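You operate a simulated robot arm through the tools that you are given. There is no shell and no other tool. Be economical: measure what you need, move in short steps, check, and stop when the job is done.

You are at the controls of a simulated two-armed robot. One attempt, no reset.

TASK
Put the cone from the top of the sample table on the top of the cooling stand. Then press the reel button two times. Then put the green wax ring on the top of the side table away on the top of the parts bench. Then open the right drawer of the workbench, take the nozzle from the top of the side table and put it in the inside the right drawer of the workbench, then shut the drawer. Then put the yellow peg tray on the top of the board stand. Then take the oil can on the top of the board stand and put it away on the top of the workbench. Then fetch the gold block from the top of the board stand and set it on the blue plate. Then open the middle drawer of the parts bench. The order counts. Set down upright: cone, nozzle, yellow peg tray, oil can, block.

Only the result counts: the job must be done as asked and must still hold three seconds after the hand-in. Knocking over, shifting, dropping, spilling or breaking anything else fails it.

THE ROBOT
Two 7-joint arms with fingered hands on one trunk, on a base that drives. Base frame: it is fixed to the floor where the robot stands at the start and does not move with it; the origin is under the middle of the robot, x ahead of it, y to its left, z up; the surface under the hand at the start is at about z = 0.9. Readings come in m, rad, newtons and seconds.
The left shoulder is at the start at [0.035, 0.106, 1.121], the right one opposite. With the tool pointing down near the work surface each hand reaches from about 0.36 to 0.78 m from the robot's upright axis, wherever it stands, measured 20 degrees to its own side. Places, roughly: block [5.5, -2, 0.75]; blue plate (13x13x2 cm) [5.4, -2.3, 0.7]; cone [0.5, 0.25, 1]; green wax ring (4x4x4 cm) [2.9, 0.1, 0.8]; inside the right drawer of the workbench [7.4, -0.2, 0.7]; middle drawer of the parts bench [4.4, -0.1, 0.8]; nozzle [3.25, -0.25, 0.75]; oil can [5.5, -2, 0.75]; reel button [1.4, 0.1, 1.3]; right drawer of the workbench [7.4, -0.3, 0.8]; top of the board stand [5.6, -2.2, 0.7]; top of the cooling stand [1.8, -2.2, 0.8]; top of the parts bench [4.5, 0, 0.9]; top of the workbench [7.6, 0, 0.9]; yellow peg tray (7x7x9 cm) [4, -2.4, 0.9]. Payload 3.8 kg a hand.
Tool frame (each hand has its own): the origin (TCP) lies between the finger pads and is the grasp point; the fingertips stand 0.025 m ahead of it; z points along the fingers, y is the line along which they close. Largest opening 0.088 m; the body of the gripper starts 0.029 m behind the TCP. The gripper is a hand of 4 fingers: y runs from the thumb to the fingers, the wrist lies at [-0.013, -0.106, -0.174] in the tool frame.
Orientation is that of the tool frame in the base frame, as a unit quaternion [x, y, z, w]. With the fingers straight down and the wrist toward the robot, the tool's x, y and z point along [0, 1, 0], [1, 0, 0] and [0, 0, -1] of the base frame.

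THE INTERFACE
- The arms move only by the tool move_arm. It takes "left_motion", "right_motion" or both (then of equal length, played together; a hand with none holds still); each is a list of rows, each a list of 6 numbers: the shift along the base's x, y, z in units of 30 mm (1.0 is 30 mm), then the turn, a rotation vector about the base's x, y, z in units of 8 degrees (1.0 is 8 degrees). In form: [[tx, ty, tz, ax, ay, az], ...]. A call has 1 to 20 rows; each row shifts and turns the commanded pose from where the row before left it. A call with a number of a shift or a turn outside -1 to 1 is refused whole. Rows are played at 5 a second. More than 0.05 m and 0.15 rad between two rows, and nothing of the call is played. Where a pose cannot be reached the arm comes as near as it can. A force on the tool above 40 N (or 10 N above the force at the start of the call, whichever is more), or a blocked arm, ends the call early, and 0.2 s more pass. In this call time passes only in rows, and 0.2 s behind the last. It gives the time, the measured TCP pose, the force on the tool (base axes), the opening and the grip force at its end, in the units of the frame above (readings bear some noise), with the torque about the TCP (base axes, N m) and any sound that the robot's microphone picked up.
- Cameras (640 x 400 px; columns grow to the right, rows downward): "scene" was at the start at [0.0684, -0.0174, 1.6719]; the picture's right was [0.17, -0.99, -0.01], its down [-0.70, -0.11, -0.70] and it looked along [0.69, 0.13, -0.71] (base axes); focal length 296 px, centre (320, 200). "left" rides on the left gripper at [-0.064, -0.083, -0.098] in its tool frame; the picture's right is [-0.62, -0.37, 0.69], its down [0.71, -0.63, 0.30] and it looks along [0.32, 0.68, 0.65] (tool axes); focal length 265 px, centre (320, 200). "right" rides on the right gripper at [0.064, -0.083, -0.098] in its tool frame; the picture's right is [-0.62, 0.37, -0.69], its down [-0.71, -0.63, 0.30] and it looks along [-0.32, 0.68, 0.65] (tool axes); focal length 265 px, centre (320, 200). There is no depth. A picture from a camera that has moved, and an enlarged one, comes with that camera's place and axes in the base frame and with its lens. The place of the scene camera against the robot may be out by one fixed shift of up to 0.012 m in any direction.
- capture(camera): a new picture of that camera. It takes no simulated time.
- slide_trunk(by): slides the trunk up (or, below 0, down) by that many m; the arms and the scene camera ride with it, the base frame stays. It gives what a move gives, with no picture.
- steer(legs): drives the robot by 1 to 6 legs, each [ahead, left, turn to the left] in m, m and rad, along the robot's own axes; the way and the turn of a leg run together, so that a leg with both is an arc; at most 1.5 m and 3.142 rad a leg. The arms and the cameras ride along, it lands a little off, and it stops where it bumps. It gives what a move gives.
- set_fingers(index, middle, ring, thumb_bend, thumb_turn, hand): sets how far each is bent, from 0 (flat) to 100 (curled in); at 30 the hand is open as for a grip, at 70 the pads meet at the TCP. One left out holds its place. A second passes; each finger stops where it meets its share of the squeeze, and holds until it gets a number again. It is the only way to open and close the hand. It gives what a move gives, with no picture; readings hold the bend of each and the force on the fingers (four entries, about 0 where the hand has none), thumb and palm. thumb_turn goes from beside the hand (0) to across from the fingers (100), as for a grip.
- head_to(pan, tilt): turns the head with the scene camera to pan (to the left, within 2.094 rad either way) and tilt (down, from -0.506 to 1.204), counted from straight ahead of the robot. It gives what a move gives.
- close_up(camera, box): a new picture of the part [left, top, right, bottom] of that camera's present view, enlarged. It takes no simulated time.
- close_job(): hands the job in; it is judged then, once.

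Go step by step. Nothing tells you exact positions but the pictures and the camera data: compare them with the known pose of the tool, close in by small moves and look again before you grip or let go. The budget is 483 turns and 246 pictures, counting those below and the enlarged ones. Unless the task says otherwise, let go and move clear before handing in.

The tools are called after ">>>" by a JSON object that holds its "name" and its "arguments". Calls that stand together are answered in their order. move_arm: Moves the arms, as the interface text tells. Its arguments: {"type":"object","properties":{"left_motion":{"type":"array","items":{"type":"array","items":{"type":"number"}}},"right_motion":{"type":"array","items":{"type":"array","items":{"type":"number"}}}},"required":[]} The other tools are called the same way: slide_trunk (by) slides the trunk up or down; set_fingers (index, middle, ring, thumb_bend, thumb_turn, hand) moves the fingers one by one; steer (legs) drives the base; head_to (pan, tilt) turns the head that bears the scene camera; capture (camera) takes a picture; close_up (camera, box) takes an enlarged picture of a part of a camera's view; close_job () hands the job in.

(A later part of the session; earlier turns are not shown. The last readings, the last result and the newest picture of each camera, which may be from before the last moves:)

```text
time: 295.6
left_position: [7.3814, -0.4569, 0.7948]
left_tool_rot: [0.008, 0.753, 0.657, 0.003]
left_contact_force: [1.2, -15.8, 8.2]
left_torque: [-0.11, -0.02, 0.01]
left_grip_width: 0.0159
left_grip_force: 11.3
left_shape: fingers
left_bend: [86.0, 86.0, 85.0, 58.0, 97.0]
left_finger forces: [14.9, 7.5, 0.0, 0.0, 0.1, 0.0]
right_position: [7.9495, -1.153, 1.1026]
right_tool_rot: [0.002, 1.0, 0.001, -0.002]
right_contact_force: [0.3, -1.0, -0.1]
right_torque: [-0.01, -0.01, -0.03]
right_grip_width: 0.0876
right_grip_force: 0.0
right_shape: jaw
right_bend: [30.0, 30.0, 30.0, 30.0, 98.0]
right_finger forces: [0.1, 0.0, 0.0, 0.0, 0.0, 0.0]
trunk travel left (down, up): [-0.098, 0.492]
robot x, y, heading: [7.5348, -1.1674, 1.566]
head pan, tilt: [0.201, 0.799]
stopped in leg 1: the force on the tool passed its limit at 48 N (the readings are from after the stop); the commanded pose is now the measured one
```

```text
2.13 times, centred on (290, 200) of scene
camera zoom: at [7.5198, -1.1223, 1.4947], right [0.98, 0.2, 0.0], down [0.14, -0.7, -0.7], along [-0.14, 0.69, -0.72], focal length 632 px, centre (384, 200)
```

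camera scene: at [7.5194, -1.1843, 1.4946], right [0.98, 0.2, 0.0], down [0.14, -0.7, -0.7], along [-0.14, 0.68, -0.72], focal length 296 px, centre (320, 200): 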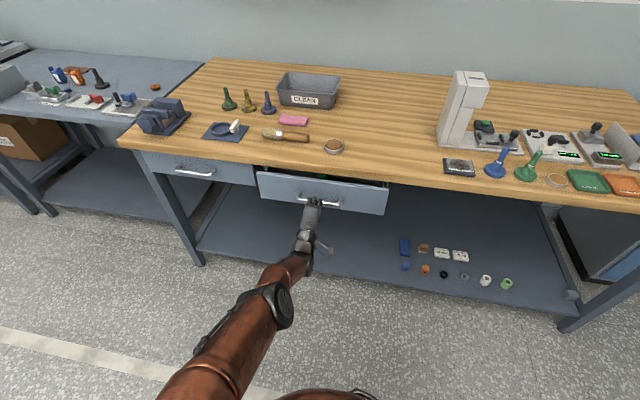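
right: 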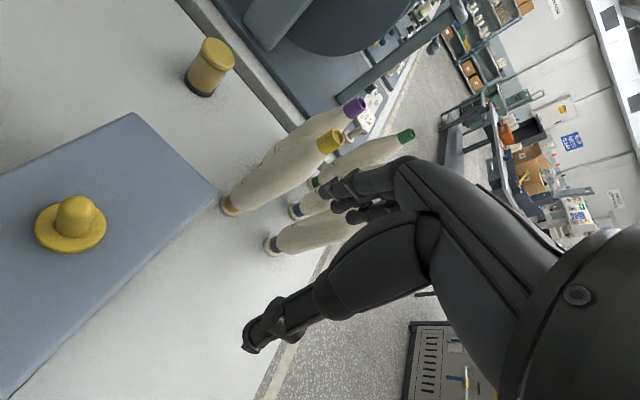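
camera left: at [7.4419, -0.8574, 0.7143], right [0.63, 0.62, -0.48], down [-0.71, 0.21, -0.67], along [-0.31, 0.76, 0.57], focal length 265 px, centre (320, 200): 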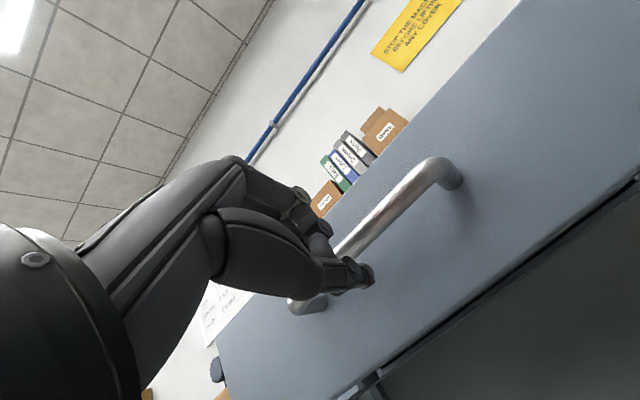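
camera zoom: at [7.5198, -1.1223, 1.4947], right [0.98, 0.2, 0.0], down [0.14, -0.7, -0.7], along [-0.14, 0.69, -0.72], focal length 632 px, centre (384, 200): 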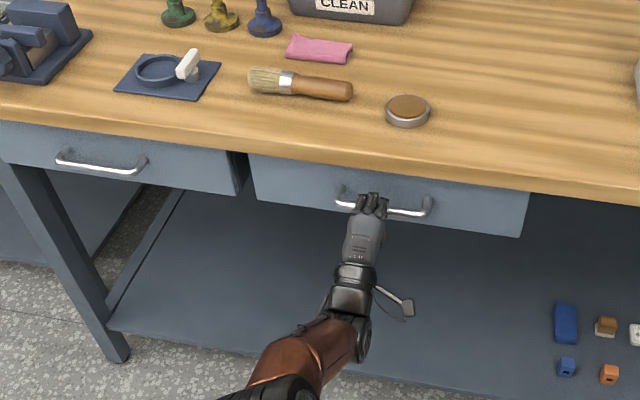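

The drawer is shut. I back off, turn the hand down, raise the trunk and turn round to face the other side.

>>> {"name": "steer", "arguments": {"legs": [[-0.25, 0, 0]]}}

>>> {"name": "move_arm", "arguments": {"left_motion": [[0, 0, 0.7, -0.92, 0, 0], [0, 0, 0.7, -0.92, 0, 0], [0, -0.3, 0.7, -0.92, 0, 0], [0, -0.3, 0.7, -0.92, 0, 0], [0, -0.5, 0.7, -0.92, 0, 0], [0, -0.5, 0.7, -0.92, 0, 0], [0, -0.5, 0.7, -0.92, 0, 0], [0, -0.5, 0.7, -0.92, 0, 0], [0, -0.5, 0.7, -0.92, 0, 0], [0, -0.5, 0.7, -0.92, 0, 0], [0, -0.5, 0.7, -0.92, 0, 0]]}}

>>> {"name": "slide_trunk", "arguments": {"by": 0.15}}

>>> {"name": "capture", "arguments": {"camera": "scene"}}

>>> {"name": "steer", "arguments": {"legs": [[0, 1.0, 0], [0, 0, 3.14]]}}

>>> {"name": "head_to", "arguments": {"pan": -0.6, "tilt": 0.4}}

>>> {"name": "capture", "arguments": {"camera": "scene"}}

```text
time: 297.5
left_position: [7.38, -0.7041, 0.7932]
left_tool_rot: [0.006, 0.756, 0.655, 0.002]
left_contact_force: [0.1, -0.8, -0.1]
left_torque: [0.0, 0.0, -0.01]
left_grip_width: 0.0134
left_grip_force: 0.1
left_shape: fingers
left_bend: [85.0, 85.0, 85.0, 58.0, 97.0]
left_finger forces: [0.1, 0.0, 0.1, 0.1, 0.0, 0.0]
right_position: [7.9487, -1.4011, 1.1041]
right_tool_rot: [0.0, 1.0, 0.001, -0.001]
right_contact_force: [0.2, -0.1, -0.1]
right_torque: [0.01, 0.02, -0.02]
right_grip_width: 0.0877
right_grip_force: 0.1
right_shape: jaw
right_bend: [30.0, 30.0, 30.0, 30.0, 98.0]
right_finger forces: [0.1, 0.0, 0.1, 0.1, 0.0, 0.0]
trunk travel left (down, up): [-0.098, 0.492]
robot x, y, heading: [7.5396, -1.419, 1.571]
head pan, tilt: [0.201, 0.799]
```

```text
time: 299.9
left_position: [7.3792, -0.8277, 1.0233]
left_tool_rot: [0.004, 1.0, 0.007, 0.006]
left_contact_force: [-0.5, 0.4, 0.0]
left_torque: [0.03, 0.01, 0.01]
left_grip_width: 0.013
left_grip_force: 0.0
left_shape: fingers
left_bend: [85.0, 85.0, 85.0, 58.0, 97.0]
left_finger forces: [0.1, 0.0, 0.0, 0.0, 0.0, 0.0]
right_position: [7.9485, -1.4006, 1.1034]
right_tool_rot: [0.001, 1.0, 0.001, -0.002]
right_contact_force: [0.3, 0.4, -0.5]
right_torque: [0.01, 0.01, 0.01]
right_grip_width: 0.0876
right_grip_force: 0.1
right_shape: jaw
right_bend: [30.0, 30.0, 30.0, 30.0, 98.0]
right_finger forces: [0.0, 0.0, 0.1, 0.1, 0.0, 0.0]
trunk travel left (down, up): [-0.098, 0.492]
robot x, y, heading: [7.5304, -1.4192, 1.571]
head pan, tilt: [0.201, 0.799]
```

```text
time: 301.6
left_position: [7.3815, -0.8292, 1.172]
left_tool_rot: [0.004, 1.0, 0.007, 0.007]
left_contact_force: [1.3, 0.0, -0.6]
left_torque: [0.0, -0.01, 0.0]
left_grip_width: 0.0129
left_grip_force: 0.0
left_shape: fingers
left_bend: [85.0, 85.0, 85.0, 58.0, 97.0]
left_finger forces: [0.0, 0.0, 0.0, 0.0, 0.0, 0.0]
right_position: [7.9484, -1.3993, 1.2532]
right_tool_rot: [0.001, 1.0, 0.001, -0.002]
right_contact_force: [-1.1, -0.1, 0.5]
right_torque: [0.01, 0.01, 0.02]
right_grip_width: 0.0877
right_grip_force: 0.1
right_shape: jaw
right_bend: [30.0, 30.0, 30.0, 30.0, 98.0]
right_finger forces: [0.0, 0.0, 0.0, 0.0, 0.0, 0.0]
trunk travel left (down, up): [-0.248, 0.342]
robot x, y, heading: [7.5354, -1.4172, 1.568]
head pan, tilt: [0.201, 0.799]
```

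```text
118 pictures are left
camera scene: at [7.5192, -1.369, 1.6444], right [0.98, 0.2, 0.0], down [0.14, -0.7, -0.7], along [-0.14, 0.68, -0.72], focal length 296 px, centre (320, 200)
```

scene: 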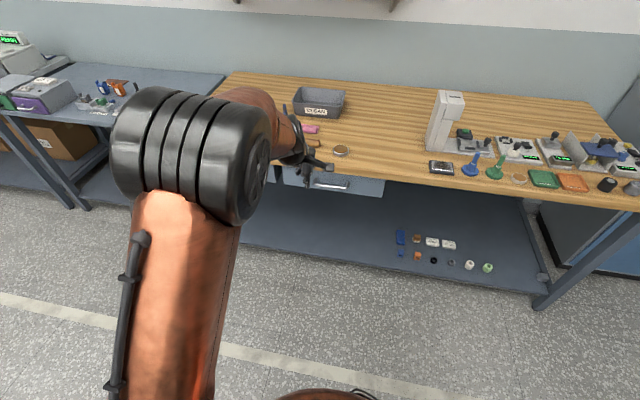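

```text
time: 314.2
left_position: [6.6988, -2.004, 1.1728]
left_tool_rot: [1.0, 0.003, -0.006, 0.007]
left_contact_force: [0.7, 1.4, 0.1]
left_torque: [-0.01, 0.0, -0.02]
left_grip_width: 0.013
left_grip_force: 0.0
left_shape: fingers
left_bend: [85.0, 85.0, 85.0, 58.0, 97.0]
left_finger forces: [0.1, 0.0, 0.0, 0.2, 0.0, 0.0]
right_position: [6.1236, -1.4391, 1.2517]
right_tool_rot: [1.0, 0.005, 0.001, 0.0]
right_contact_force: [-0.6, -0.1, -0.3]
right_torque: [-0.02, -0.01, 0.01]
right_grip_width: 0.0879
right_grip_force: 0.2
right_shape: jaw
right_bend: [30.0, 30.0, 30.0, 30.0, 98.0]
right_finger forces: [0.1, 0.0, 0.1, 0.1, 0.0, 0.0]
trunk travel left (down, up): [-0.248, 0.342]
robot x, y, heading: [6.5391, -1.4186, -1.559]
head pan, tilt: [0.201, 0.799]
```

```text
time: 315.3
left_position: [6.698, -2.0033, 1.173]
left_tool_rot: [1.0, 0.003, -0.005, 0.007]
left_contact_force: [-0.6, -0.3, 0.0]
left_torque: [-0.01, 0.02, 0.0]
left_grip_width: 0.0127
left_grip_force: 0.0
left_shape: fingers
left_bend: [85.0, 85.0, 85.0, 58.0, 97.0]
left_finger forces: [0.1, 0.0, 0.0, 0.0, 0.0, 0.0]
right_position: [6.1222, -1.4402, 1.253]
right_tool_rot: [1.0, 0.005, 0.002, 0.001]
right_contact_force: [0.1, -0.2, -0.2]
right_torque: [0.02, 0.03, 0.03]
right_grip_width: 0.0877
right_grip_force: 0.1
right_shape: jaw
right_bend: [30.0, 30.0, 30.0, 30.0, 98.0]
right_finger forces: [0.0, 0.0, 0.0, 0.0, 0.1, 0.0]
trunk travel left (down, up): [-0.248, 0.342]
robot x, y, heading: [6.5356, -1.4184, -1.559]
head pan, tilt: [-0.6, 0.4]
```

```text
117 pictures are left
camera scene: at [6.4848, -1.4843, 1.6796], right [-0.83, 0.55, 0.0], down [0.22, 0.32, -0.92], along [-0.51, -0.77, -0.39], focal length 296 px, centre (320, 200)
```

scene: 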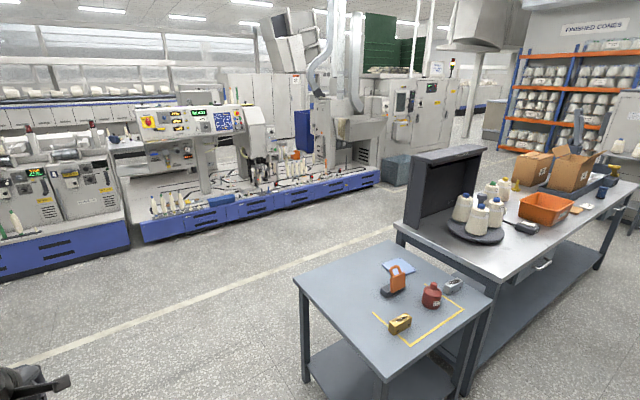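

>>> {"name": "close_up", "arguments": {"camera": "scene", "box": [340, 240, 500, 350]}}

>>> {"name": "close_up", "arguments": {"camera": "scene", "box": [420, 130, 640, 260]}}

```text
3.64 times, centred on (420, 295) of scene
camera zoom: at [6.4848, -1.4843, 1.6796], right [-0.83, 0.55, 0.0], down [0.22, 0.32, -0.92], along [-0.51, -0.77, -0.39], focal length 1078 px, centre (-44, -146)
```

zoom: 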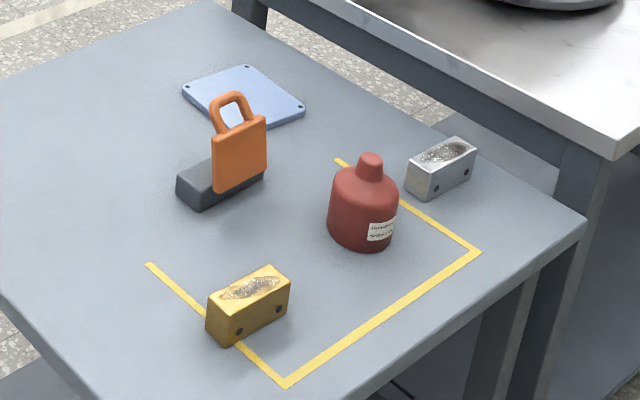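

```text
2.91 times, centred on (530, 195) of scene
camera zoom: at [6.4848, -1.4843, 1.6796], right [-0.83, 0.55, 0.0], down [0.22, 0.32, -0.92], along [-0.51, -0.77, -0.39], focal length 862 px, centre (-291, 214)
```

zoom: 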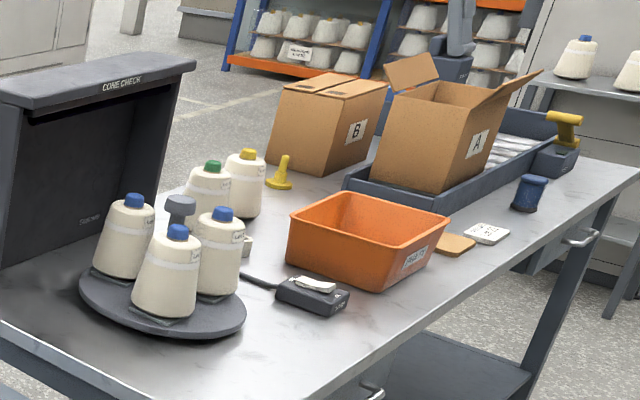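

The yellow peg with its base stands on the packing bench near (4.17, -2.39). I back off a bit and drive along to it.

>>> {"name": "steer", "arguments": {"legs": [[-0.3, 0, -0.012], [0, -1.15, 0], [0, -1.15, 0]]}}

>>> {"name": "head_to", "arguments": {"pan": 0.0, "tilt": 0.55}}

>>> {"name": "capture", "arguments": {"camera": "scene"}}

```text
time: 328.2
left_position: [4.3813, -1.682, 1.1734]
left_tool_rot: [1.0, -0.014, -0.007, 0.008]
left_contact_force: [0.7, -0.3, -0.9]
left_torque: [0.0, -0.01, -0.03]
left_grip_width: 0.0131
left_grip_force: 0.0
left_shape: fingers
left_bend: [85.0, 85.0, 85.0, 58.0, 97.0]
left_finger forces: [0.0, 0.1, 0.1, 0.0, 0.0, 0.0]
right_position: [3.8246, -1.0988, 1.2536]
right_tool_rot: [1.0, -0.012, 0.0, 0.0]
right_contact_force: [0.9, -1.4, 0.2]
right_torque: [0.01, 0.0, -0.02]
right_grip_width: 0.0874
right_grip_force: 0.1
right_shape: jaw
right_bend: [30.0, 30.0, 30.0, 30.0, 98.0]
right_finger forces: [0.1, 0.1, 0.0, 0.1, 0.0, 0.0]
trunk travel left (down, up): [-0.248, 0.342]
robot x, y, heading: [4.2415, -1.0921, -1.591]
head pan, tilt: [-0.6, 0.4]
```

```text
time: 329.2
left_position: [4.381, -1.6828, 1.1731]
left_tool_rot: [1.0, -0.014, -0.006, 0.008]
left_contact_force: [0.0, 0.4, 0.8]
left_torque: [0.02, 0.01, 0.02]
left_grip_width: 0.0131
left_grip_force: 0.0
left_shape: fingers
left_bend: [85.0, 85.0, 85.0, 58.0, 97.0]
left_finger forces: [0.0, 0.0, 0.0, 0.0, 0.0, 0.0]
right_position: [3.8252, -1.0984, 1.253]
right_tool_rot: [1.0, -0.011, 0.001, 0.0]
right_contact_force: [0.9, 0.1, 0.6]
right_torque: [-0.02, -0.03, 0.01]
right_grip_width: 0.0877
right_grip_force: 0.1
right_shape: jaw
right_bend: [30.0, 30.0, 30.0, 30.0, 98.0]
right_finger forces: [0.0, 0.0, 0.0, 0.0, 0.1, 0.1]
trunk travel left (down, up): [-0.248, 0.342]
robot x, y, heading: [4.2405, -1.0857, -1.591]
head pan, tilt: [0.0, 0.55]
```

```text
114 pictures are left
camera scene: at [4.2372, -1.1704, 1.666], right [-1.0, 0.02, 0.0], down [0.01, 0.52, -0.85], along [-0.02, -0.85, -0.52], focal length 296 px, centre (320, 200)
```

scene: 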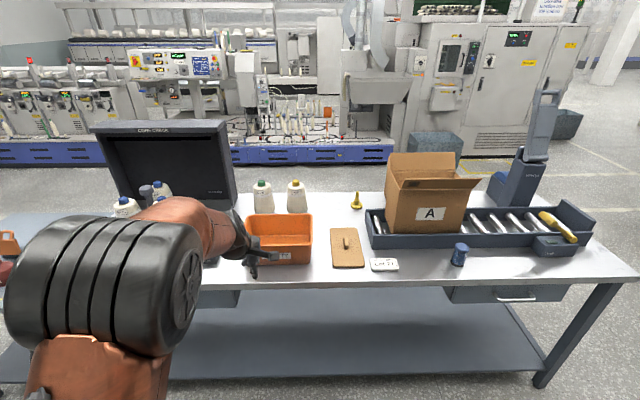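

>>> {"name": "close_up", "arguments": {"camera": "scene", "box": [270, 165, 450, 280]}}

```text
3.48 times, centred on (360, 222) of scene
camera zoom: at [4.2372, -1.1704, 1.666], right [-1.0, 0.02, 0.0], down [0.01, 0.52, -0.85], along [-0.02, -0.85, -0.52], focal length 1031 px, centre (181, 122)
```

zoom: 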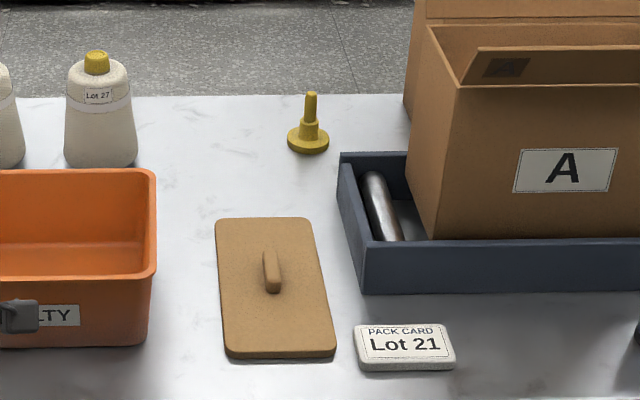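

I'll use the right hand here, as its camera then points away from box A. I bring the right arm forward and tuck the left.

>>> {"name": "move_arm", "arguments": {"right_motion": [[-0.1, -0.9, 0, 0, 0, 0], [-0.1, -0.9, 0, 0, 0, 0], [-0.1, -0.9, 0, 0, 0, 0], [-0.1, -0.9, 0, 0, 0, 0], [-0.1, -0.9, 0, 0, 0, 0], [-0.1, -0.9, 0, 0, 0, 0], [0.8, -0.9, 0, 0, 0, 0], [0.8, -0.9, 0, 0, 0, 0], [0.8, -0.9, 0, 0, 0, 0], [0.8, -0.9, 0, 0, 0, 0], [0.8, -0.9, 0, 0, 0, 0], [0.8, -0.9, 0, 0, 0, 0], [0.8, -0.9, 0, 0, 0, 0], [0.8, -0.9, 0, 0, 0, 0], [0.8, -0.9, 0, 0, 0, 0], [0.8, -0.9, 0, 0, 0, 0]], "left_motion": [[0.7, 0.9, 0.35, 0, 0, 0], [0.7, 0.9, 0.35, 0, 0, 0], [0.7, 0.9, 0.35, 0, 0, 0], [0.7, 0.9, 0.35, 0, 0, 0], [0.7, 0.9, 0.35, 0, 0, 0], [0.7, 0.9, 0.35, 0, 0, 0], [0.7, 0.9, 0.35, 0, 0, 0], [0.7, 0.6, 0.35, 0, 0, 0], [0, 0, 0, 0, 0, 0], [0, 0, 0, 0, 0, 0], [0, 0, 0, 0, 0, 0], [0, 0, 0, 0, 0, 0], [0, 0, 0, 0, 0, 0], [0, 0, 0, 0, 0, 0], [0, 0, 0, 0, 0, 0], [0, 0, 0, 0, 0, 0]]}}

>>> {"name": "steer", "arguments": {"legs": [[0.53, 0.05, 0.015]]}}

>>> {"name": "head_to", "arguments": {"pan": -0.1, "tilt": 0.75}}

>>> {"name": "capture", "arguments": {"camera": "scene"}}

>>> {"name": "capture", "arguments": {"camera": "right"}}

```text
time: 332.6
left_position: [4.5497, -1.4776, 1.2562]
left_tool_rot: [1.0, -0.014, -0.006, 0.007]
left_contact_force: [0.0, -0.2, 1.1]
left_torque: [0.02, 0.02, 0.01]
left_grip_width: 0.0126
left_grip_force: 0.1
left_shape: fingers
left_bend: [85.0, 85.0, 85.0, 58.0, 97.0]
left_finger forces: [0.0, 0.0, 0.0, 0.0, 0.0, 0.0]
right_position: [4.0471, -1.534, 1.2526]
right_tool_rot: [1.0, -0.011, 0.0, 0.0]
right_contact_force: [0.3, 0.3, 0.5]
right_torque: [0.02, 0.0, 0.01]
right_grip_width: 0.088
right_grip_force: 0.0
right_shape: jaw
right_bend: [30.0, 30.0, 30.0, 30.0, 98.0]
right_finger forces: [0.0, 0.0, 0.0, 0.0, 0.0, 0.0]
trunk travel left (down, up): [-0.248, 0.342]
robot x, y, heading: [4.2425, -1.085, -1.59]
head pan, tilt: [0.0, 0.55]
```

```text
time: 335.7
left_position: [4.597, -2.0002, 1.2567]
left_tool_rot: [1.0, -0.006, -0.006, 0.007]
left_contact_force: [0.1, 0.9, 0.4]
left_torque: [0.02, 0.03, 0.02]
left_grip_width: 0.0129
left_grip_force: 0.1
left_shape: fingers
left_bend: [85.0, 85.0, 85.0, 58.0, 97.0]
left_finger forces: [0.0, 0.0, 0.0, 0.0, 0.1, 0.0]
right_position: [4.0962, -2.0656, 1.2512]
right_tool_rot: [1.0, -0.003, 0.001, 0.0]
right_contact_force: [0.5, 0.4, -0.9]
right_torque: [0.01, 0.01, 0.01]
right_grip_width: 0.0875
right_grip_force: 0.1
right_shape: jaw
right_bend: [30.0, 30.0, 30.0, 30.0, 98.0]
right_finger forces: [0.0, 0.1, 0.0, 0.0, 0.1, 0.0]
trunk travel left (down, up): [-0.248, 0.342]
robot x, y, heading: [4.2812, -1.62, -1.573]
head pan, tilt: [0.0, 0.55]
```

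```text
time: 336.4
left_position: [4.5969, -2.0008, 1.2565]
left_tool_rot: [1.0, -0.006, -0.007, 0.007]
left_contact_force: [0.9, 0.0, 0.7]
left_torque: [0.0, 0.03, 0.01]
left_grip_width: 0.0127
left_grip_force: 0.0
left_shape: fingers
left_bend: [85.0, 85.0, 85.0, 58.0, 97.0]
left_finger forces: [0.0, 0.0, 0.0, 0.0, 0.1, 0.1]
right_position: [4.0968, -2.0629, 1.2517]
right_tool_rot: [1.0, -0.002, 0.001, 0.0]
right_contact_force: [0.4, 0.1, 0.2]
right_torque: [0.0, -0.01, 0.01]
right_grip_width: 0.0875
right_grip_force: 0.1
right_shape: jaw
right_bend: [30.0, 30.0, 30.0, 30.0, 98.0]
right_finger forces: [0.1, 0.0, 0.1, 0.0, 0.0, 0.0]
trunk travel left (down, up): [-0.248, 0.342]
robot x, y, heading: [4.2798, -1.6179, -1.573]
head pan, tilt: [-0.099, 0.75]
```

```text
112 pictures are left
camera scene: at [4.273, -1.6922, 1.6486], right [-0.99, 0.1, 0.0], down [0.07, 0.68, -0.73], along [-0.08, -0.73, -0.68], focal length 296 px, centre (320, 200)
```

scene: 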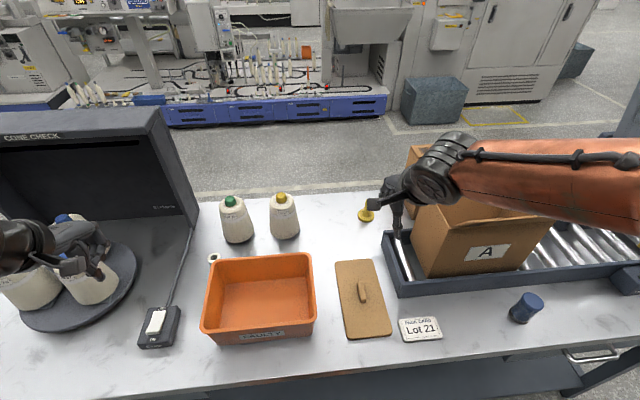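

```text
111 pictures are left
camera right: at [4.1614, -1.9823, 1.3511], right [-0.62, -0.36, 0.69], down [-0.71, 0.63, -0.31], along [-0.33, -0.68, -0.65], focal length 265 px, centre (320, 200)
```

right: 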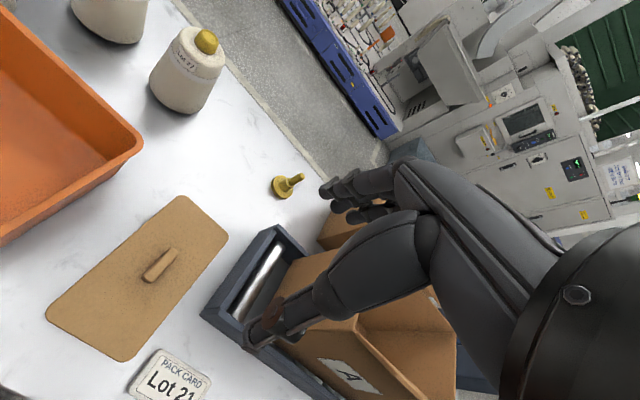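

The right forearm would foul box A, so I'll use the left hand, yawed, coming in from the other side. I back off, tuck the right arm and prepare the left.

>>> {"name": "steer", "arguments": {"legs": [[-0.45, 0, 0]]}}

>>> {"name": "move_arm", "arguments": {"right_motion": [[-0.8, 0.9, 0, 0, 0, 0], [-0.8, 0.9, 0, 0, 0, 0], [-0.8, 0.9, 0, 0, 0, 0], [-0.8, 0.9, 0, 0, 0, 0], [-0.8, 0.9, 0, 0, 0, 0], [-0.8, 0.9, 0, 0, 0, 0], [-0.8, 0.9, 0, 0, 0, 0], [-0.8, 0.9, 0, 0, 0, 0], [-0.8, 0.9, 0, 0, 0, 0], [0, 0.9, 0, 0, 0, 0], [0, 0.9, 0, 0, 0, 0], [0, 0.9, 0, 0, 0, 0], [0, 0.9, 0, 0, 0, 0], [0, 0.9, 0, 0, 0, 0]], "left_motion": [[-0.7, -0.5, 0, 0, 0, 0], [-0.7, -0.5, 0, 0, 0, 0], [-0.7, -0.5, 0, 0, 0, 0], [-0.7, -0.5, 0, 0, 0, 0], [-0.7, -0.5, 0, 0, 0, 0], [-0.7, -0.5, 0, 0, 0, 0], [0, -0.5, 0, 0, 0, -0.75], [0, -0.5, 0, 0, 0, -0.75], [0, 0, 0, 0, 0, -0.75], [0, 0, 0, 0, 0, -0.75], [0, 0, 0, 0, 0, -0.75], [0, 0, 0, 0, 0, -0.75], [0, 0, 0, 0, 0, -0.75], [0, 0, 0, 0, 0, -0.375]]}}

>>> {"name": "set_fingers", "arguments": {"hand": "left", "index": 35, "middle": 35, "ring": 35, "thumb_bend": 35}}

>>> {"name": "capture", "arguments": {"camera": "scene"}}

```text
time: 339.2
left_position: [4.5996, -1.5463, 1.2572]
left_tool_rot: [1.0, -0.005, -0.006, 0.007]
left_contact_force: [-0.4, -0.4, 0.6]
left_torque: [-0.02, -0.04, 0.01]
left_grip_width: 0.0129
left_grip_force: 0.1
left_shape: fingers
left_bend: [85.0, 85.0, 85.0, 58.0, 97.0]
left_finger forces: [0.1, 0.0, 0.0, 0.0, 0.0, 0.0]
right_position: [4.0987, -1.6112, 1.2531]
right_tool_rot: [1.0, -0.004, 0.001, 0.001]
right_contact_force: [-0.6, 0.0, 0.8]
right_torque: [-0.02, 0.04, -0.01]
right_grip_width: 0.0876
right_grip_force: 0.0
right_shape: jaw
right_bend: [30.0, 30.0, 30.0, 30.0, 98.0]
right_finger forces: [0.0, 0.1, 0.0, 0.0, 0.1, 0.1]
trunk travel left (down, up): [-0.248, 0.342]
robot x, y, heading: [4.281, -1.1664, -1.576]
head pan, tilt: [-0.099, 0.75]
```

```text
time: 342.2
left_position: [4.4738, -1.6655, 1.2564]
left_tool_rot: [0.921, -0.389, -0.009, 0.005]
left_contact_force: [0.4, -0.2, 0.2]
left_torque: [0.02, -0.01, 0.0]
left_grip_width: 0.0128
left_grip_force: 0.1
left_shape: fingers
left_bend: [85.0, 85.0, 85.0, 58.0, 97.0]
left_finger forces: [0.0, 0.0, 0.1, 0.0, 0.0, 0.0]
right_position: [3.8829, -1.2322, 1.2533]
right_tool_rot: [1.0, -0.003, 0.0, 0.0]
right_contact_force: [-0.4, 0.2, -0.2]
right_torque: [-0.01, -0.01, 0.0]
right_grip_width: 0.0877
right_grip_force: 0.1
right_shape: jaw
right_bend: [30.0, 30.0, 30.0, 30.0, 98.0]
right_finger forces: [0.0, 0.0, 0.0, 0.0, 0.0, 0.0]
trunk travel left (down, up): [-0.248, 0.342]
robot x, y, heading: [4.2821, -1.1669, -1.581]
head pan, tilt: [-0.099, 0.75]
```

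```text
time: 343.2
left_position: [4.4738, -1.6656, 1.2563]
left_tool_rot: [0.921, -0.389, -0.009, 0.004]
left_contact_force: [-0.4, -0.6, 1.3]
left_torque: [0.01, 0.01, 0.0]
left_grip_width: 0.0739
left_grip_force: 0.0
left_shape: fingers
left_bend: [35.0, 35.0, 35.0, 35.0, 97.0]
left_finger forces: [0.0, 0.1, 0.0, 0.0, 0.1, 0.1]
right_position: [3.8832, -1.2329, 1.2527]
right_tool_rot: [1.0, -0.003, 0.001, -0.001]
right_contact_force: [-0.6, -0.4, 0.6]
right_torque: [-0.02, -0.02, -0.01]
right_grip_width: 0.0876
right_grip_force: 0.0
right_shape: jaw
right_bend: [30.0, 30.0, 30.0, 30.0, 98.0]
right_finger forces: [0.0, 0.0, 0.0, 0.1, 0.1, 0.1]
trunk travel left (down, up): [-0.248, 0.342]
robot x, y, heading: [4.281, -1.1679, -1.578]
head pan, tilt: [-0.099, 0.75]
```

```text
110 pictures are left
camera scene: at [4.2752, -1.2392, 1.6486], right [-0.99, 0.1, 0.0], down [0.07, 0.68, -0.73], along [-0.08, -0.73, -0.68], focal length 296 px, centre (320, 200)
```

scene: 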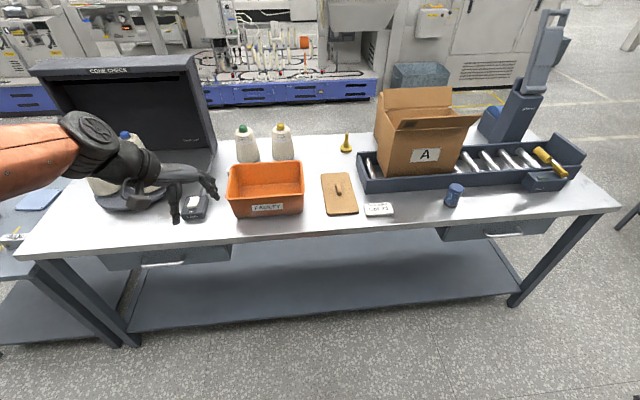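

The left hand is yawed toward the peg. I drive up to the bench.

>>> {"name": "steer", "arguments": {"legs": [[0.47, -0.23, 0]]}}

>>> {"name": "capture", "arguments": {"camera": "scene"}}

>>> {"name": "capture", "arguments": {"camera": "left"}}

```text
time: 346.2
left_position: [4.2387, -2.1399, 1.2572]
left_tool_rot: [0.92, -0.391, -0.008, 0.004]
left_contact_force: [0.4, -0.4, -0.4]
left_torque: [0.03, 0.0, 0.0]
left_grip_width: 0.0736
left_grip_force: 0.1
left_shape: fingers
left_bend: [35.0, 35.0, 35.0, 35.0, 97.0]
left_finger forces: [0.0, 0.1, 0.0, 0.0, 0.1, 0.0]
right_position: [3.6497, -1.7025, 1.2522]
right_tool_rot: [1.0, -0.004, 0.001, 0.0]
right_contact_force: [-0.4, -0.1, 0.3]
right_torque: [0.02, 0.01, -0.01]
right_grip_width: 0.0877
right_grip_force: 0.1
right_shape: jaw
right_bend: [30.0, 30.0, 30.0, 30.0, 98.0]
right_finger forces: [0.0, 0.1, 0.0, 0.1, 0.0, 0.1]
trunk travel left (down, up): [-0.248, 0.342]
robot x, y, heading: [4.0557, -1.6358, -1.583]
head pan, tilt: [-0.099, 0.75]
```

```text
109 pictures are left
camera scene: at [4.0419, -1.7106, 1.6485], right [-0.99, 0.11, 0.0], down [0.07, 0.68, -0.73], along [-0.08, -0.73, -0.68], focal length 296 px, centre (320, 200)
```

scene: 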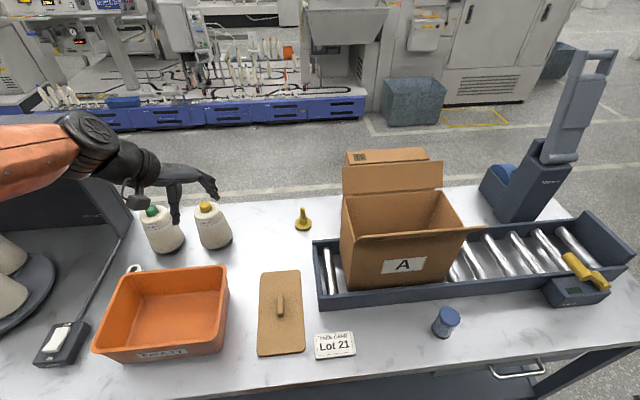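

```text
108 pictures are left
camera left: at [4.2561, -2.0355, 1.3546], right [-0.18, 0.7, -0.69], down [0.94, -0.08, -0.32], along [-0.28, -0.71, -0.65], focal length 265 px, centre (320, 200)
```

left: 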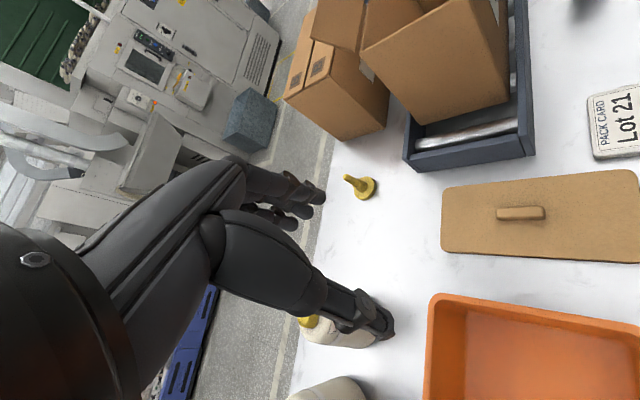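

The peg is at about (4.027, -2.421), top z ≈ 0.94 (bench ≈ 0.855). I drive 5 cm nearer, then move the hand over at safe height.

>>> {"name": "steer", "arguments": {"legs": [[0.055, 0.0, 0.01]]}}

>>> {"name": "move_arm", "arguments": {"left_motion": [[-0.9, -0.7, 0, 0, 0, 0], [-0.9, -0.8, 0, 0, 0, 0], [-0.9, -0.8, 0, 0, 0, 0], [-0.9, -0.8, -0.3, 0, 0, 0], [-0.9, -0.8, -0.6, 0, 0, 0], [-0.9, -0.8, -0.6, 0, 0, 0], [-0.9, -0.8, -0.9, 0, 0, 0], [-0.7, -0.8, -0.9, 0, 0, 0], [0, 0, -0.9, 0, 0, 0], [0, 0, -0.9, 0, 0, 0]]}}

>>> {"name": "capture", "arguments": {"camera": "scene"}}

>>> {"name": "capture", "arguments": {"camera": "left"}}

```text
time: 347.3
left_position: [4.2427, -2.1812, 1.255]
left_tool_rot: [0.922, -0.386, -0.009, 0.003]
left_contact_force: [-0.4, 0.9, 0.8]
left_torque: [0.01, 0.0, -0.02]
left_grip_width: 0.0738
left_grip_force: 0.1
left_shape: fingers
left_bend: [35.0, 35.0, 35.0, 35.0, 97.0]
left_finger forces: [0.0, 0.0, 0.1, 0.0, 0.0, 0.0]
right_position: [3.651, -1.7511, 1.2523]
right_tool_rot: [1.0, 0.0, 0.002, -0.001]
right_contact_force: [0.5, -0.3, -0.6]
right_torque: [0.03, -0.03, 0.02]
right_grip_width: 0.0874
right_grip_force: 0.1
right_shape: jaw
right_bend: [30.0, 30.0, 30.0, 30.0, 98.0]
right_finger forces: [0.0, 0.0, 0.0, 0.0, 0.1, 0.0]
trunk travel left (down, up): [-0.248, 0.342]
robot x, y, heading: [4.0512, -1.6824, -1.576]
head pan, tilt: [-0.099, 0.75]
stopped in leg 1: the robot was blocked; the commanded pose is now the measured one
```

```text
time: 349.5
left_position: [4.0316, -2.3702, 1.1015]
left_tool_rot: [0.922, -0.387, -0.008, 0.003]
left_contact_force: [-0.1, -0.4, 0.8]
left_torque: [0.01, -0.02, -0.02]
left_grip_width: 0.0739
left_grip_force: 0.0
left_shape: fingers
left_bend: [35.0, 35.0, 35.0, 35.0, 97.0]
left_finger forces: [0.1, 0.0, 0.0, 0.0, 0.1, 0.1]
right_position: [3.6489, -1.7505, 1.2515]
right_tool_rot: [1.0, 0.0, 0.002, -0.001]
right_contact_force: [-0.5, 0.4, 0.3]
right_torque: [-0.01, 0.01, 0.0]
right_grip_width: 0.0876
right_grip_force: 0.0
right_shape: jaw
right_bend: [30.0, 30.0, 30.0, 30.0, 98.0]
right_finger forces: [0.0, 0.0, 0.1, 0.0, 0.1, 0.0]
trunk travel left (down, up): [-0.248, 0.342]
robot x, y, heading: [4.0481, -1.6787, -1.572]
head pan, tilt: [-0.099, 0.75]
```

```text
107 pictures are left
camera scene: at [4.042, -1.7544, 1.6485], right [-1.0, 0.1, 0.0], down [0.07, 0.68, -0.73], along [-0.07, -0.73, -0.68], focal length 296 px, centre (320, 200)
```

scene: 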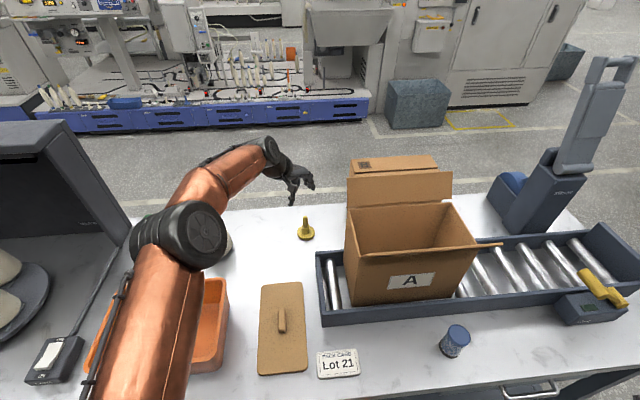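

```text
106 pictures are left
camera left: at [4.049, -2.2667, 1.1998], right [-0.19, 0.7, -0.69], down [0.94, -0.07, -0.32], along [-0.27, -0.71, -0.65], focal length 265 px, centre (320, 200)
```

left: 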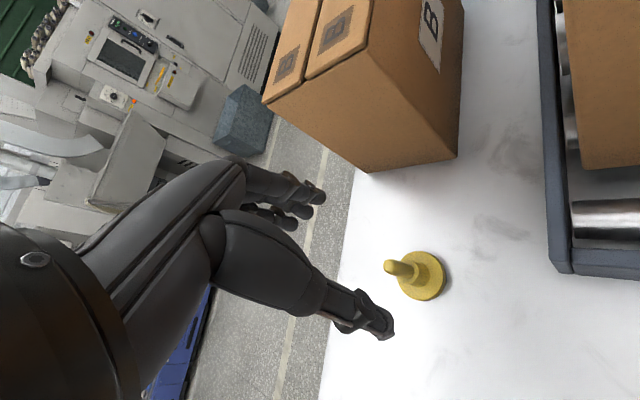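

Peg confirmed at (4.025, -2.421). I move above it and go down stepwise.

>>> {"name": "move_arm", "arguments": {"left_motion": [[-0.2, -0.85, 0, 0, 0, 0], [0, -0.85, -0.6, 0, 0, 0], [0, 0, -0.9, 0, 0, 0], [0, 0, -0.9, 0, 0, 0], [0, 0, -0.9, 0, 0, 0]]}}

>>> {"name": "capture", "arguments": {"camera": "left"}}

>>> {"name": "close_up", "arguments": {"camera": "scene", "box": [220, 140, 400, 260]}}

```text
time: 350.7
left_position: [4.03, -2.3871, 1.0032]
left_tool_rot: [0.923, -0.385, -0.009, 0.003]
left_contact_force: [0.7, -0.2, -0.5]
left_torque: [-0.02, 0.0, -0.01]
left_grip_width: 0.0739
left_grip_force: 0.1
left_shape: fingers
left_bend: [35.0, 35.0, 35.0, 35.0, 97.0]
left_finger forces: [0.0, 0.1, 0.0, 0.0, 0.0, 0.1]
left hand out of reach, approached as far as the arm can: row 1, 2, 5
right_position: [3.6489, -1.7492, 1.2517]
right_tool_rot: [1.0, 0.001, 0.002, 0.0]
right_contact_force: [-0.1, 0.0, 0.7]
right_torque: [0.01, 0.01, 0.0]
right_grip_width: 0.0878
right_grip_force: 0.1
right_shape: jaw
right_bend: [30.0, 30.0, 30.0, 30.0, 98.0]
right_finger forces: [0.0, 0.1, 0.0, 0.1, 0.0, 0.1]
trunk travel left (down, up): [-0.248, 0.342]
robot x, y, heading: [4.0459, -1.6775, -1.573]
head pan, tilt: [-0.099, 0.75]
```

```text
105 pictures are left
camera left: at [4.0468, -2.284, 1.1017], right [-0.19, 0.7, -0.69], down [0.94, -0.07, -0.32], along [-0.27, -0.71, -0.65], focal length 265 px, centre (320, 200)
```

left: 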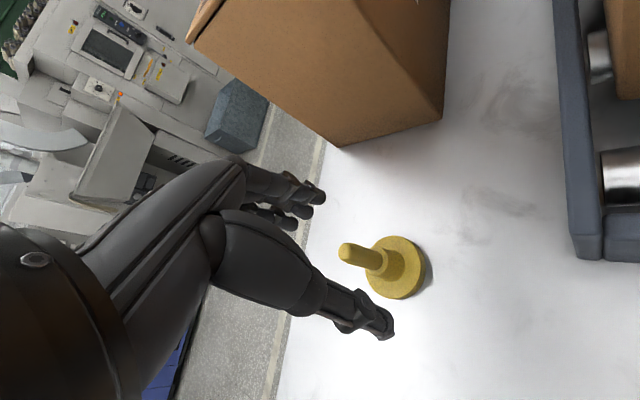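

```text
3.33 times, centred on (310, 200) of scene
camera zoom: at [4.042, -1.7538, 1.6485], right [-1.0, 0.1, 0.0], down [0.07, 0.68, -0.73], along [-0.07, -0.73, -0.68], focal length 988 px, centre (353, 200)
```

zoom: 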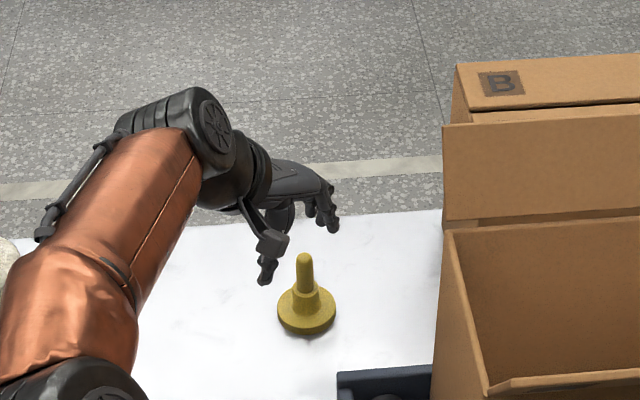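

The arm is 3 cm short, so I tilt the hand 15° outward to gain reach, then move over the peg.

>>> {"name": "move_arm", "arguments": {"left_motion": [[0, 0, 0.2, -0.94, 0, 0], [0, 0, 0.2, -0.94, 0, 0], [0, -0.3, 0, 0, 0, 0], [-0.1, -0.3, 0, 0, 0, 0]]}}

>>> {"name": "capture", "arguments": {"camera": "left"}}

>>> {"name": "close_up", "arguments": {"camera": "scene", "box": [220, 140, 400, 260]}}

```text
time: 351.7
left_position: [4.0271, -2.4046, 1.0168]
left_tool_rot: [0.914, -0.384, 0.042, 0.125]
left_contact_force: [0.0, 0.2, -0.1]
left_torque: [-0.01, -0.01, 0.0]
left_grip_width: 0.0742
left_grip_force: 0.0
left_shape: fingers
left_bend: [35.0, 35.0, 35.0, 35.0, 98.0]
left_finger forces: [0.1, 0.0, 0.0, 0.0, 0.0, 0.0]
right_position: [3.6492, -1.7496, 1.2518]
right_tool_rot: [1.0, 0.0, 0.001, -0.001]
right_contact_force: [0.4, -1.4, -0.3]
right_torque: [0.01, 0.01, -0.02]
right_grip_width: 0.0878
right_grip_force: 0.1
right_shape: jaw
right_bend: [30.0, 30.0, 30.0, 30.0, 98.0]
right_finger forces: [0.0, 0.1, 0.1, 0.1, 0.0, 0.1]
trunk travel left (down, up): [-0.248, 0.342]
robot x, y, heading: [4.0521, -1.6834, -1.573]
head pan, tilt: [-0.099, 0.75]
```

```text
103 pictures are left
camera left: at [4.0432, -2.2798, 1.0832], right [-0.19, 0.5, -0.85], down [0.94, -0.15, -0.29], along [-0.27, -0.86, -0.44], focal length 265 px, centre (320, 200)
```

left: 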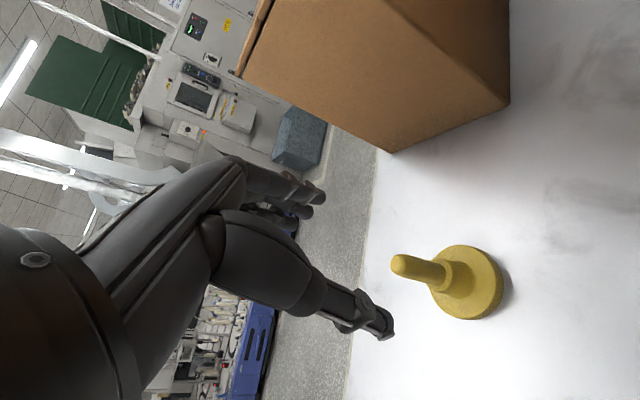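

```text
3.33 times, centred on (310, 200) of scene
camera zoom: at [4.0419, -1.7535, 1.6485], right [-1.0, 0.1, 0.0], down [0.07, 0.68, -0.73], along [-0.07, -0.73, -0.68], focal length 988 px, centre (353, 200)
```

zoom: 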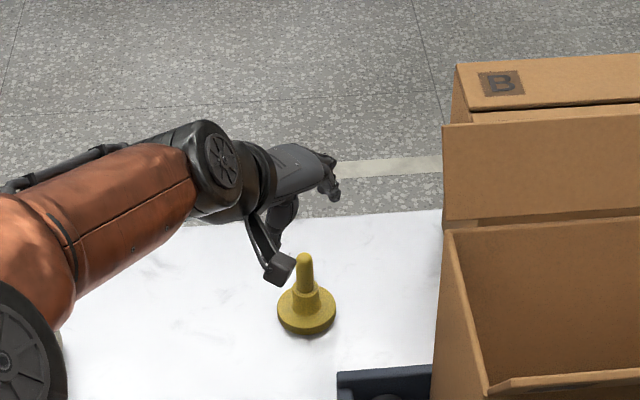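

>>> {"name": "move_arm", "arguments": {"left_motion": [[0, -0.25, -0.8, 0, 0, 0], [-0.05, -0.25, -0.8, 0, 0, 0]]}}

>>> {"name": "capture", "arguments": {"camera": "left"}}

>>> {"name": "close_up", "arguments": {"camera": "scene", "box": [220, 140, 400, 260]}}

```text
time: 352.3
left_position: [4.0232, -2.4188, 0.9669]
left_tool_rot: [0.914, -0.384, 0.042, 0.124]
left_contact_force: [-0.1, -0.1, 0.1]
left_torque: [-0.01, 0.03, 0.0]
left_grip_width: 0.0741
left_grip_force: 0.0
left_shape: fingers
left_bend: [35.0, 35.0, 35.0, 35.0, 98.0]
left_finger forces: [0.1, 0.0, 0.0, 0.0, 0.0, 0.0]
right_position: [3.6498, -1.7502, 1.2523]
right_tool_rot: [1.0, 0.0, 0.001, 0.001]
right_contact_force: [-0.7, 0.2, 0.3]
right_torque: [0.01, -0.02, 0.01]
right_grip_width: 0.0876
right_grip_force: 0.1
right_shape: jaw
right_bend: [30.0, 30.0, 30.0, 30.0, 98.0]
right_finger forces: [0.0, 0.0, 0.0, 0.0, 0.1, 0.1]
trunk travel left (down, up): [-0.248, 0.342]
robot x, y, heading: [4.0473, -1.6819, -1.569]
head pan, tilt: [-0.099, 0.75]
```

```text
101 pictures are left
camera left: at [4.0408, -2.2943, 1.0354], right [-0.18, 0.5, -0.85], down [0.94, -0.15, -0.29], along [-0.27, -0.85, -0.44], focal length 265 px, centre (320, 200)
```

left: 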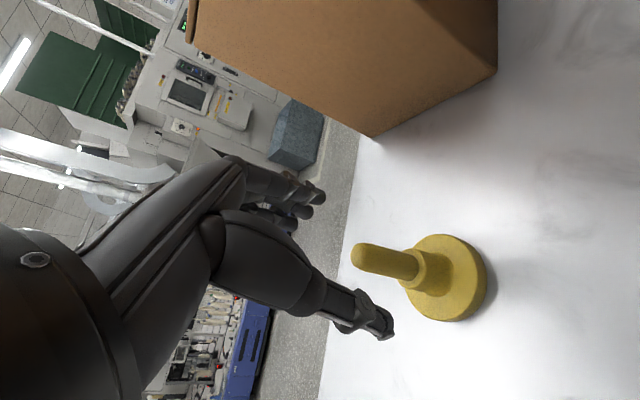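

```text
3.33 times, centred on (310, 200) of scene
camera zoom: at [4.0412, -1.7537, 1.6485], right [-1.0, 0.1, 0.0], down [0.07, 0.68, -0.73], along [-0.07, -0.73, -0.68], focal length 988 px, centre (353, 200)
```

zoom: 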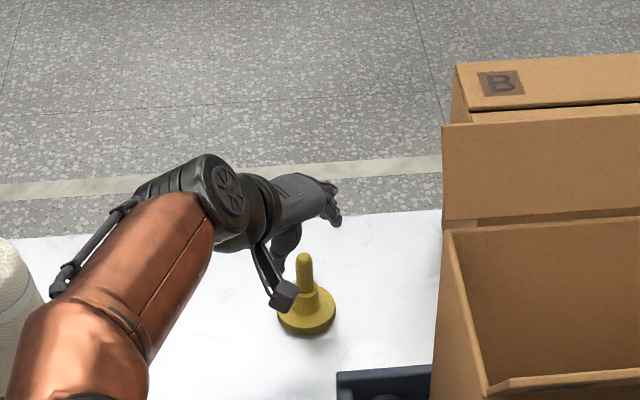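

The stem lies right on the hand's axis. I go down 4 cm and close on the stem.

>>> {"name": "move_arm", "arguments": {"left_motion": [[0, -0.15, -0.7, 0, 0, 0], [0, -0.15, -0.7, 0, 0, 0]]}}

>>> {"name": "capture", "arguments": {"camera": "left"}}

```text
time: 352.9
left_position: [4.0255, -2.4123, 0.9375]
left_tool_rot: [0.914, -0.384, 0.043, 0.124]
left_contact_force: [0.3, 1.0, 0.6]
left_torque: [0.01, 0.01, 0.01]
left_grip_width: 0.074
left_grip_force: 0.0
left_shape: fingers
left_bend: [35.0, 35.0, 35.0, 35.0, 98.0]
left_finger forces: [0.1, 0.1, 0.0, 0.0, 0.0, 0.0]
left hand out of reach, approached as far as the arm can: row 1, 2
right_position: [3.6505, -1.7489, 1.2519]
right_tool_rot: [1.0, 0.0, 0.002, 0.001]
right_contact_force: [0.2, -0.4, -0.2]
right_torque: [0.02, 0.04, 0.03]
right_grip_width: 0.0878
right_grip_force: 0.0
right_shape: jaw
right_bend: [30.0, 30.0, 30.0, 30.0, 98.0]
right_finger forces: [0.0, 0.0, 0.0, 0.0, 0.0, 0.1]
trunk travel left (down, up): [-0.248, 0.342]
robot x, y, heading: [4.0487, -1.6794, -1.573]
head pan, tilt: [-0.099, 0.75]
```

```text
99 pictures are left
camera left: at [4.0419, -2.2868, 1.005], right [-0.19, 0.5, -0.85], down [0.94, -0.15, -0.29], along [-0.27, -0.85, -0.44], focal length 265 px, centre (320, 200)
```

left: 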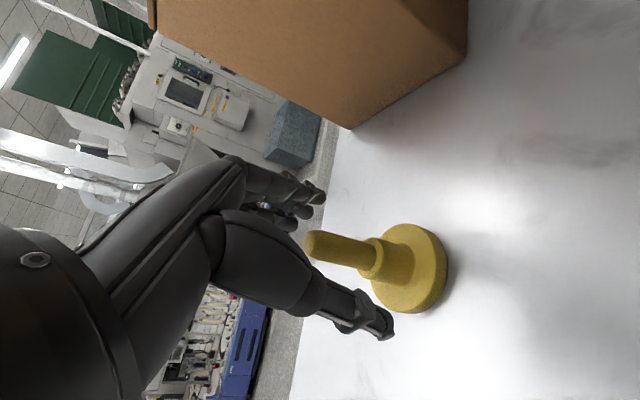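

The stem is centred between thumb and fingers. I lower 1 cm by the trunk and close.

>>> {"name": "slide_trunk", "arguments": {"by": -0.012}}

>>> {"name": "set_fingers", "arguments": {"hand": "left", "index": 60, "middle": 60, "ring": 60, "thumb_bend": 60}}

>>> {"name": "close_up", "arguments": {"camera": "left", "box": [200, 150, 480, 350]}}

```text
time: 353.5
left_position: [4.0252, -2.4127, 0.9252]
left_tool_rot: [0.914, -0.384, 0.042, 0.124]
left_contact_force: [0.1, 0.6, -0.5]
left_torque: [0.0, -0.01, -0.02]
left_grip_width: 0.074
left_grip_force: 0.0
left_shape: fingers
left_bend: [35.0, 35.0, 35.0, 35.0, 98.0]
left_finger forces: [0.0, 0.1, 0.0, 0.1, 0.0, 0.0]
right_position: [3.649, -1.7497, 1.2405]
right_tool_rot: [1.0, 0.0, 0.003, 0.0]
right_contact_force: [-0.4, 0.5, 0.6]
right_torque: [0.02, -0.02, -0.01]
right_grip_width: 0.0877
right_grip_force: 0.0
right_shape: jaw
right_bend: [30.0, 30.0, 30.0, 30.0, 98.0]
right_finger forces: [0.0, 0.0, 0.0, 0.0, 0.0, 0.0]
trunk travel left (down, up): [-0.236, 0.354]
robot x, y, heading: [4.0482, -1.6791, -1.573]
head pan, tilt: [-0.099, 0.75]
```

```text
time: 354.5
left_position: [4.0252, -2.4127, 0.9259]
left_tool_rot: [0.914, -0.384, 0.042, 0.124]
left_contact_force: [0.1, 0.6, 0.7]
left_torque: [-0.03, 0.01, 0.02]
left_grip_width: 0.0204
left_grip_force: 0.1
left_shape: fingers
left_bend: [60.0, 60.0, 60.0, 60.0, 98.0]
left_finger forces: [0.0, 0.1, 0.1, 0.0, 0.0, 0.0]
right_position: [3.6496, -1.7497, 1.24]
right_tool_rot: [1.0, 0.0, 0.001, -0.001]
right_contact_force: [-0.1, 0.3, -0.6]
right_torque: [0.0, 0.0, 0.03]
right_grip_width: 0.0878
right_grip_force: 0.1
right_shape: jaw
right_bend: [30.0, 30.0, 30.0, 30.0, 98.0]
right_finger forces: [0.1, 0.1, 0.0, 0.1, 0.0, 0.0]
trunk travel left (down, up): [-0.236, 0.354]
robot x, y, heading: [4.051, -1.6771, -1.569]
head pan, tilt: [-0.099, 0.75]
```

```text
2.00 times, centred on (340, 250) of left
camera zoom: at [4.0419, -2.287, 0.9931], right [-0.19, 0.5, -0.85], down [0.94, -0.15, -0.29], along [-0.27, -0.85, -0.44], focal length 531 px, centre (280, 100)
```

zoom: 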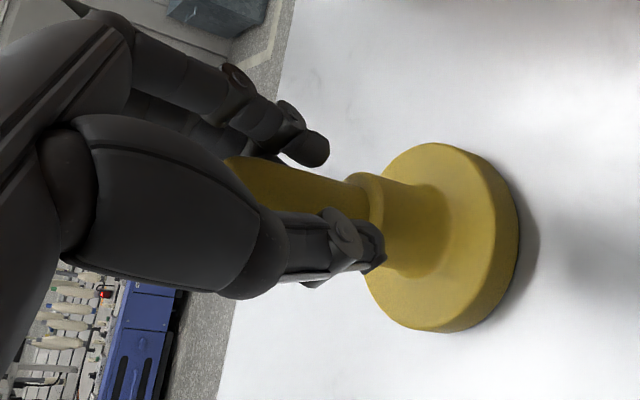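

>>> {"name": "set_fingers", "arguments": {"hand": "left", "index": 70, "middle": 70, "ring": 66, "thumb_bend": 68}}

>>> {"name": "close_up", "arguments": {"camera": "left", "box": [200, 150, 480, 350]}}

```text
time: 355.5
left_position: [4.0253, -2.4119, 0.9252]
left_tool_rot: [0.914, -0.385, 0.042, 0.123]
left_contact_force: [0.0, -0.7, 0.6]
left_torque: [0.06, 0.0, -0.03]
left_grip_width: 0.0066
left_grip_force: 3.3
left_shape: fingers
left_bend: [68.0, 67.0, 66.0, 65.0, 97.0]
left_finger forces: [1.1, 2.5, 0.1, 0.1, 3.1, 0.0]
right_position: [3.6494, -1.7491, 1.2399]
right_tool_rot: [1.0, 0.001, 0.002, 0.0]
right_contact_force: [-0.5, 0.0, 0.4]
right_torque: [-0.02, 0.02, 0.03]
right_grip_width: 0.0877
right_grip_force: 0.1
right_shape: jaw
right_bend: [30.0, 30.0, 30.0, 30.0, 98.0]
right_finger forces: [0.0, 0.0, 0.0, 0.1, 0.0, 0.0]
trunk travel left (down, up): [-0.236, 0.354]
robot x, y, heading: [4.0473, -1.6782, -1.572]
head pan, tilt: [-0.099, 0.75]
```

```text
2.00 times, centred on (340, 250) of left
camera zoom: at [4.0419, -2.287, 0.9931], right [-0.19, 0.5, -0.85], down [0.94, -0.15, -0.29], along [-0.27, -0.85, -0.44], focal length 531 px, centre (280, 100)
```

zoom: 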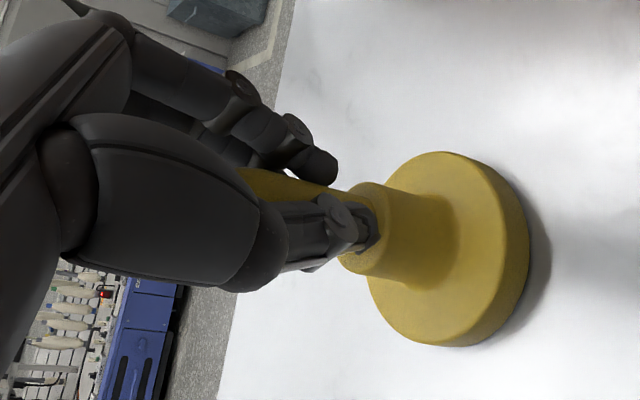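

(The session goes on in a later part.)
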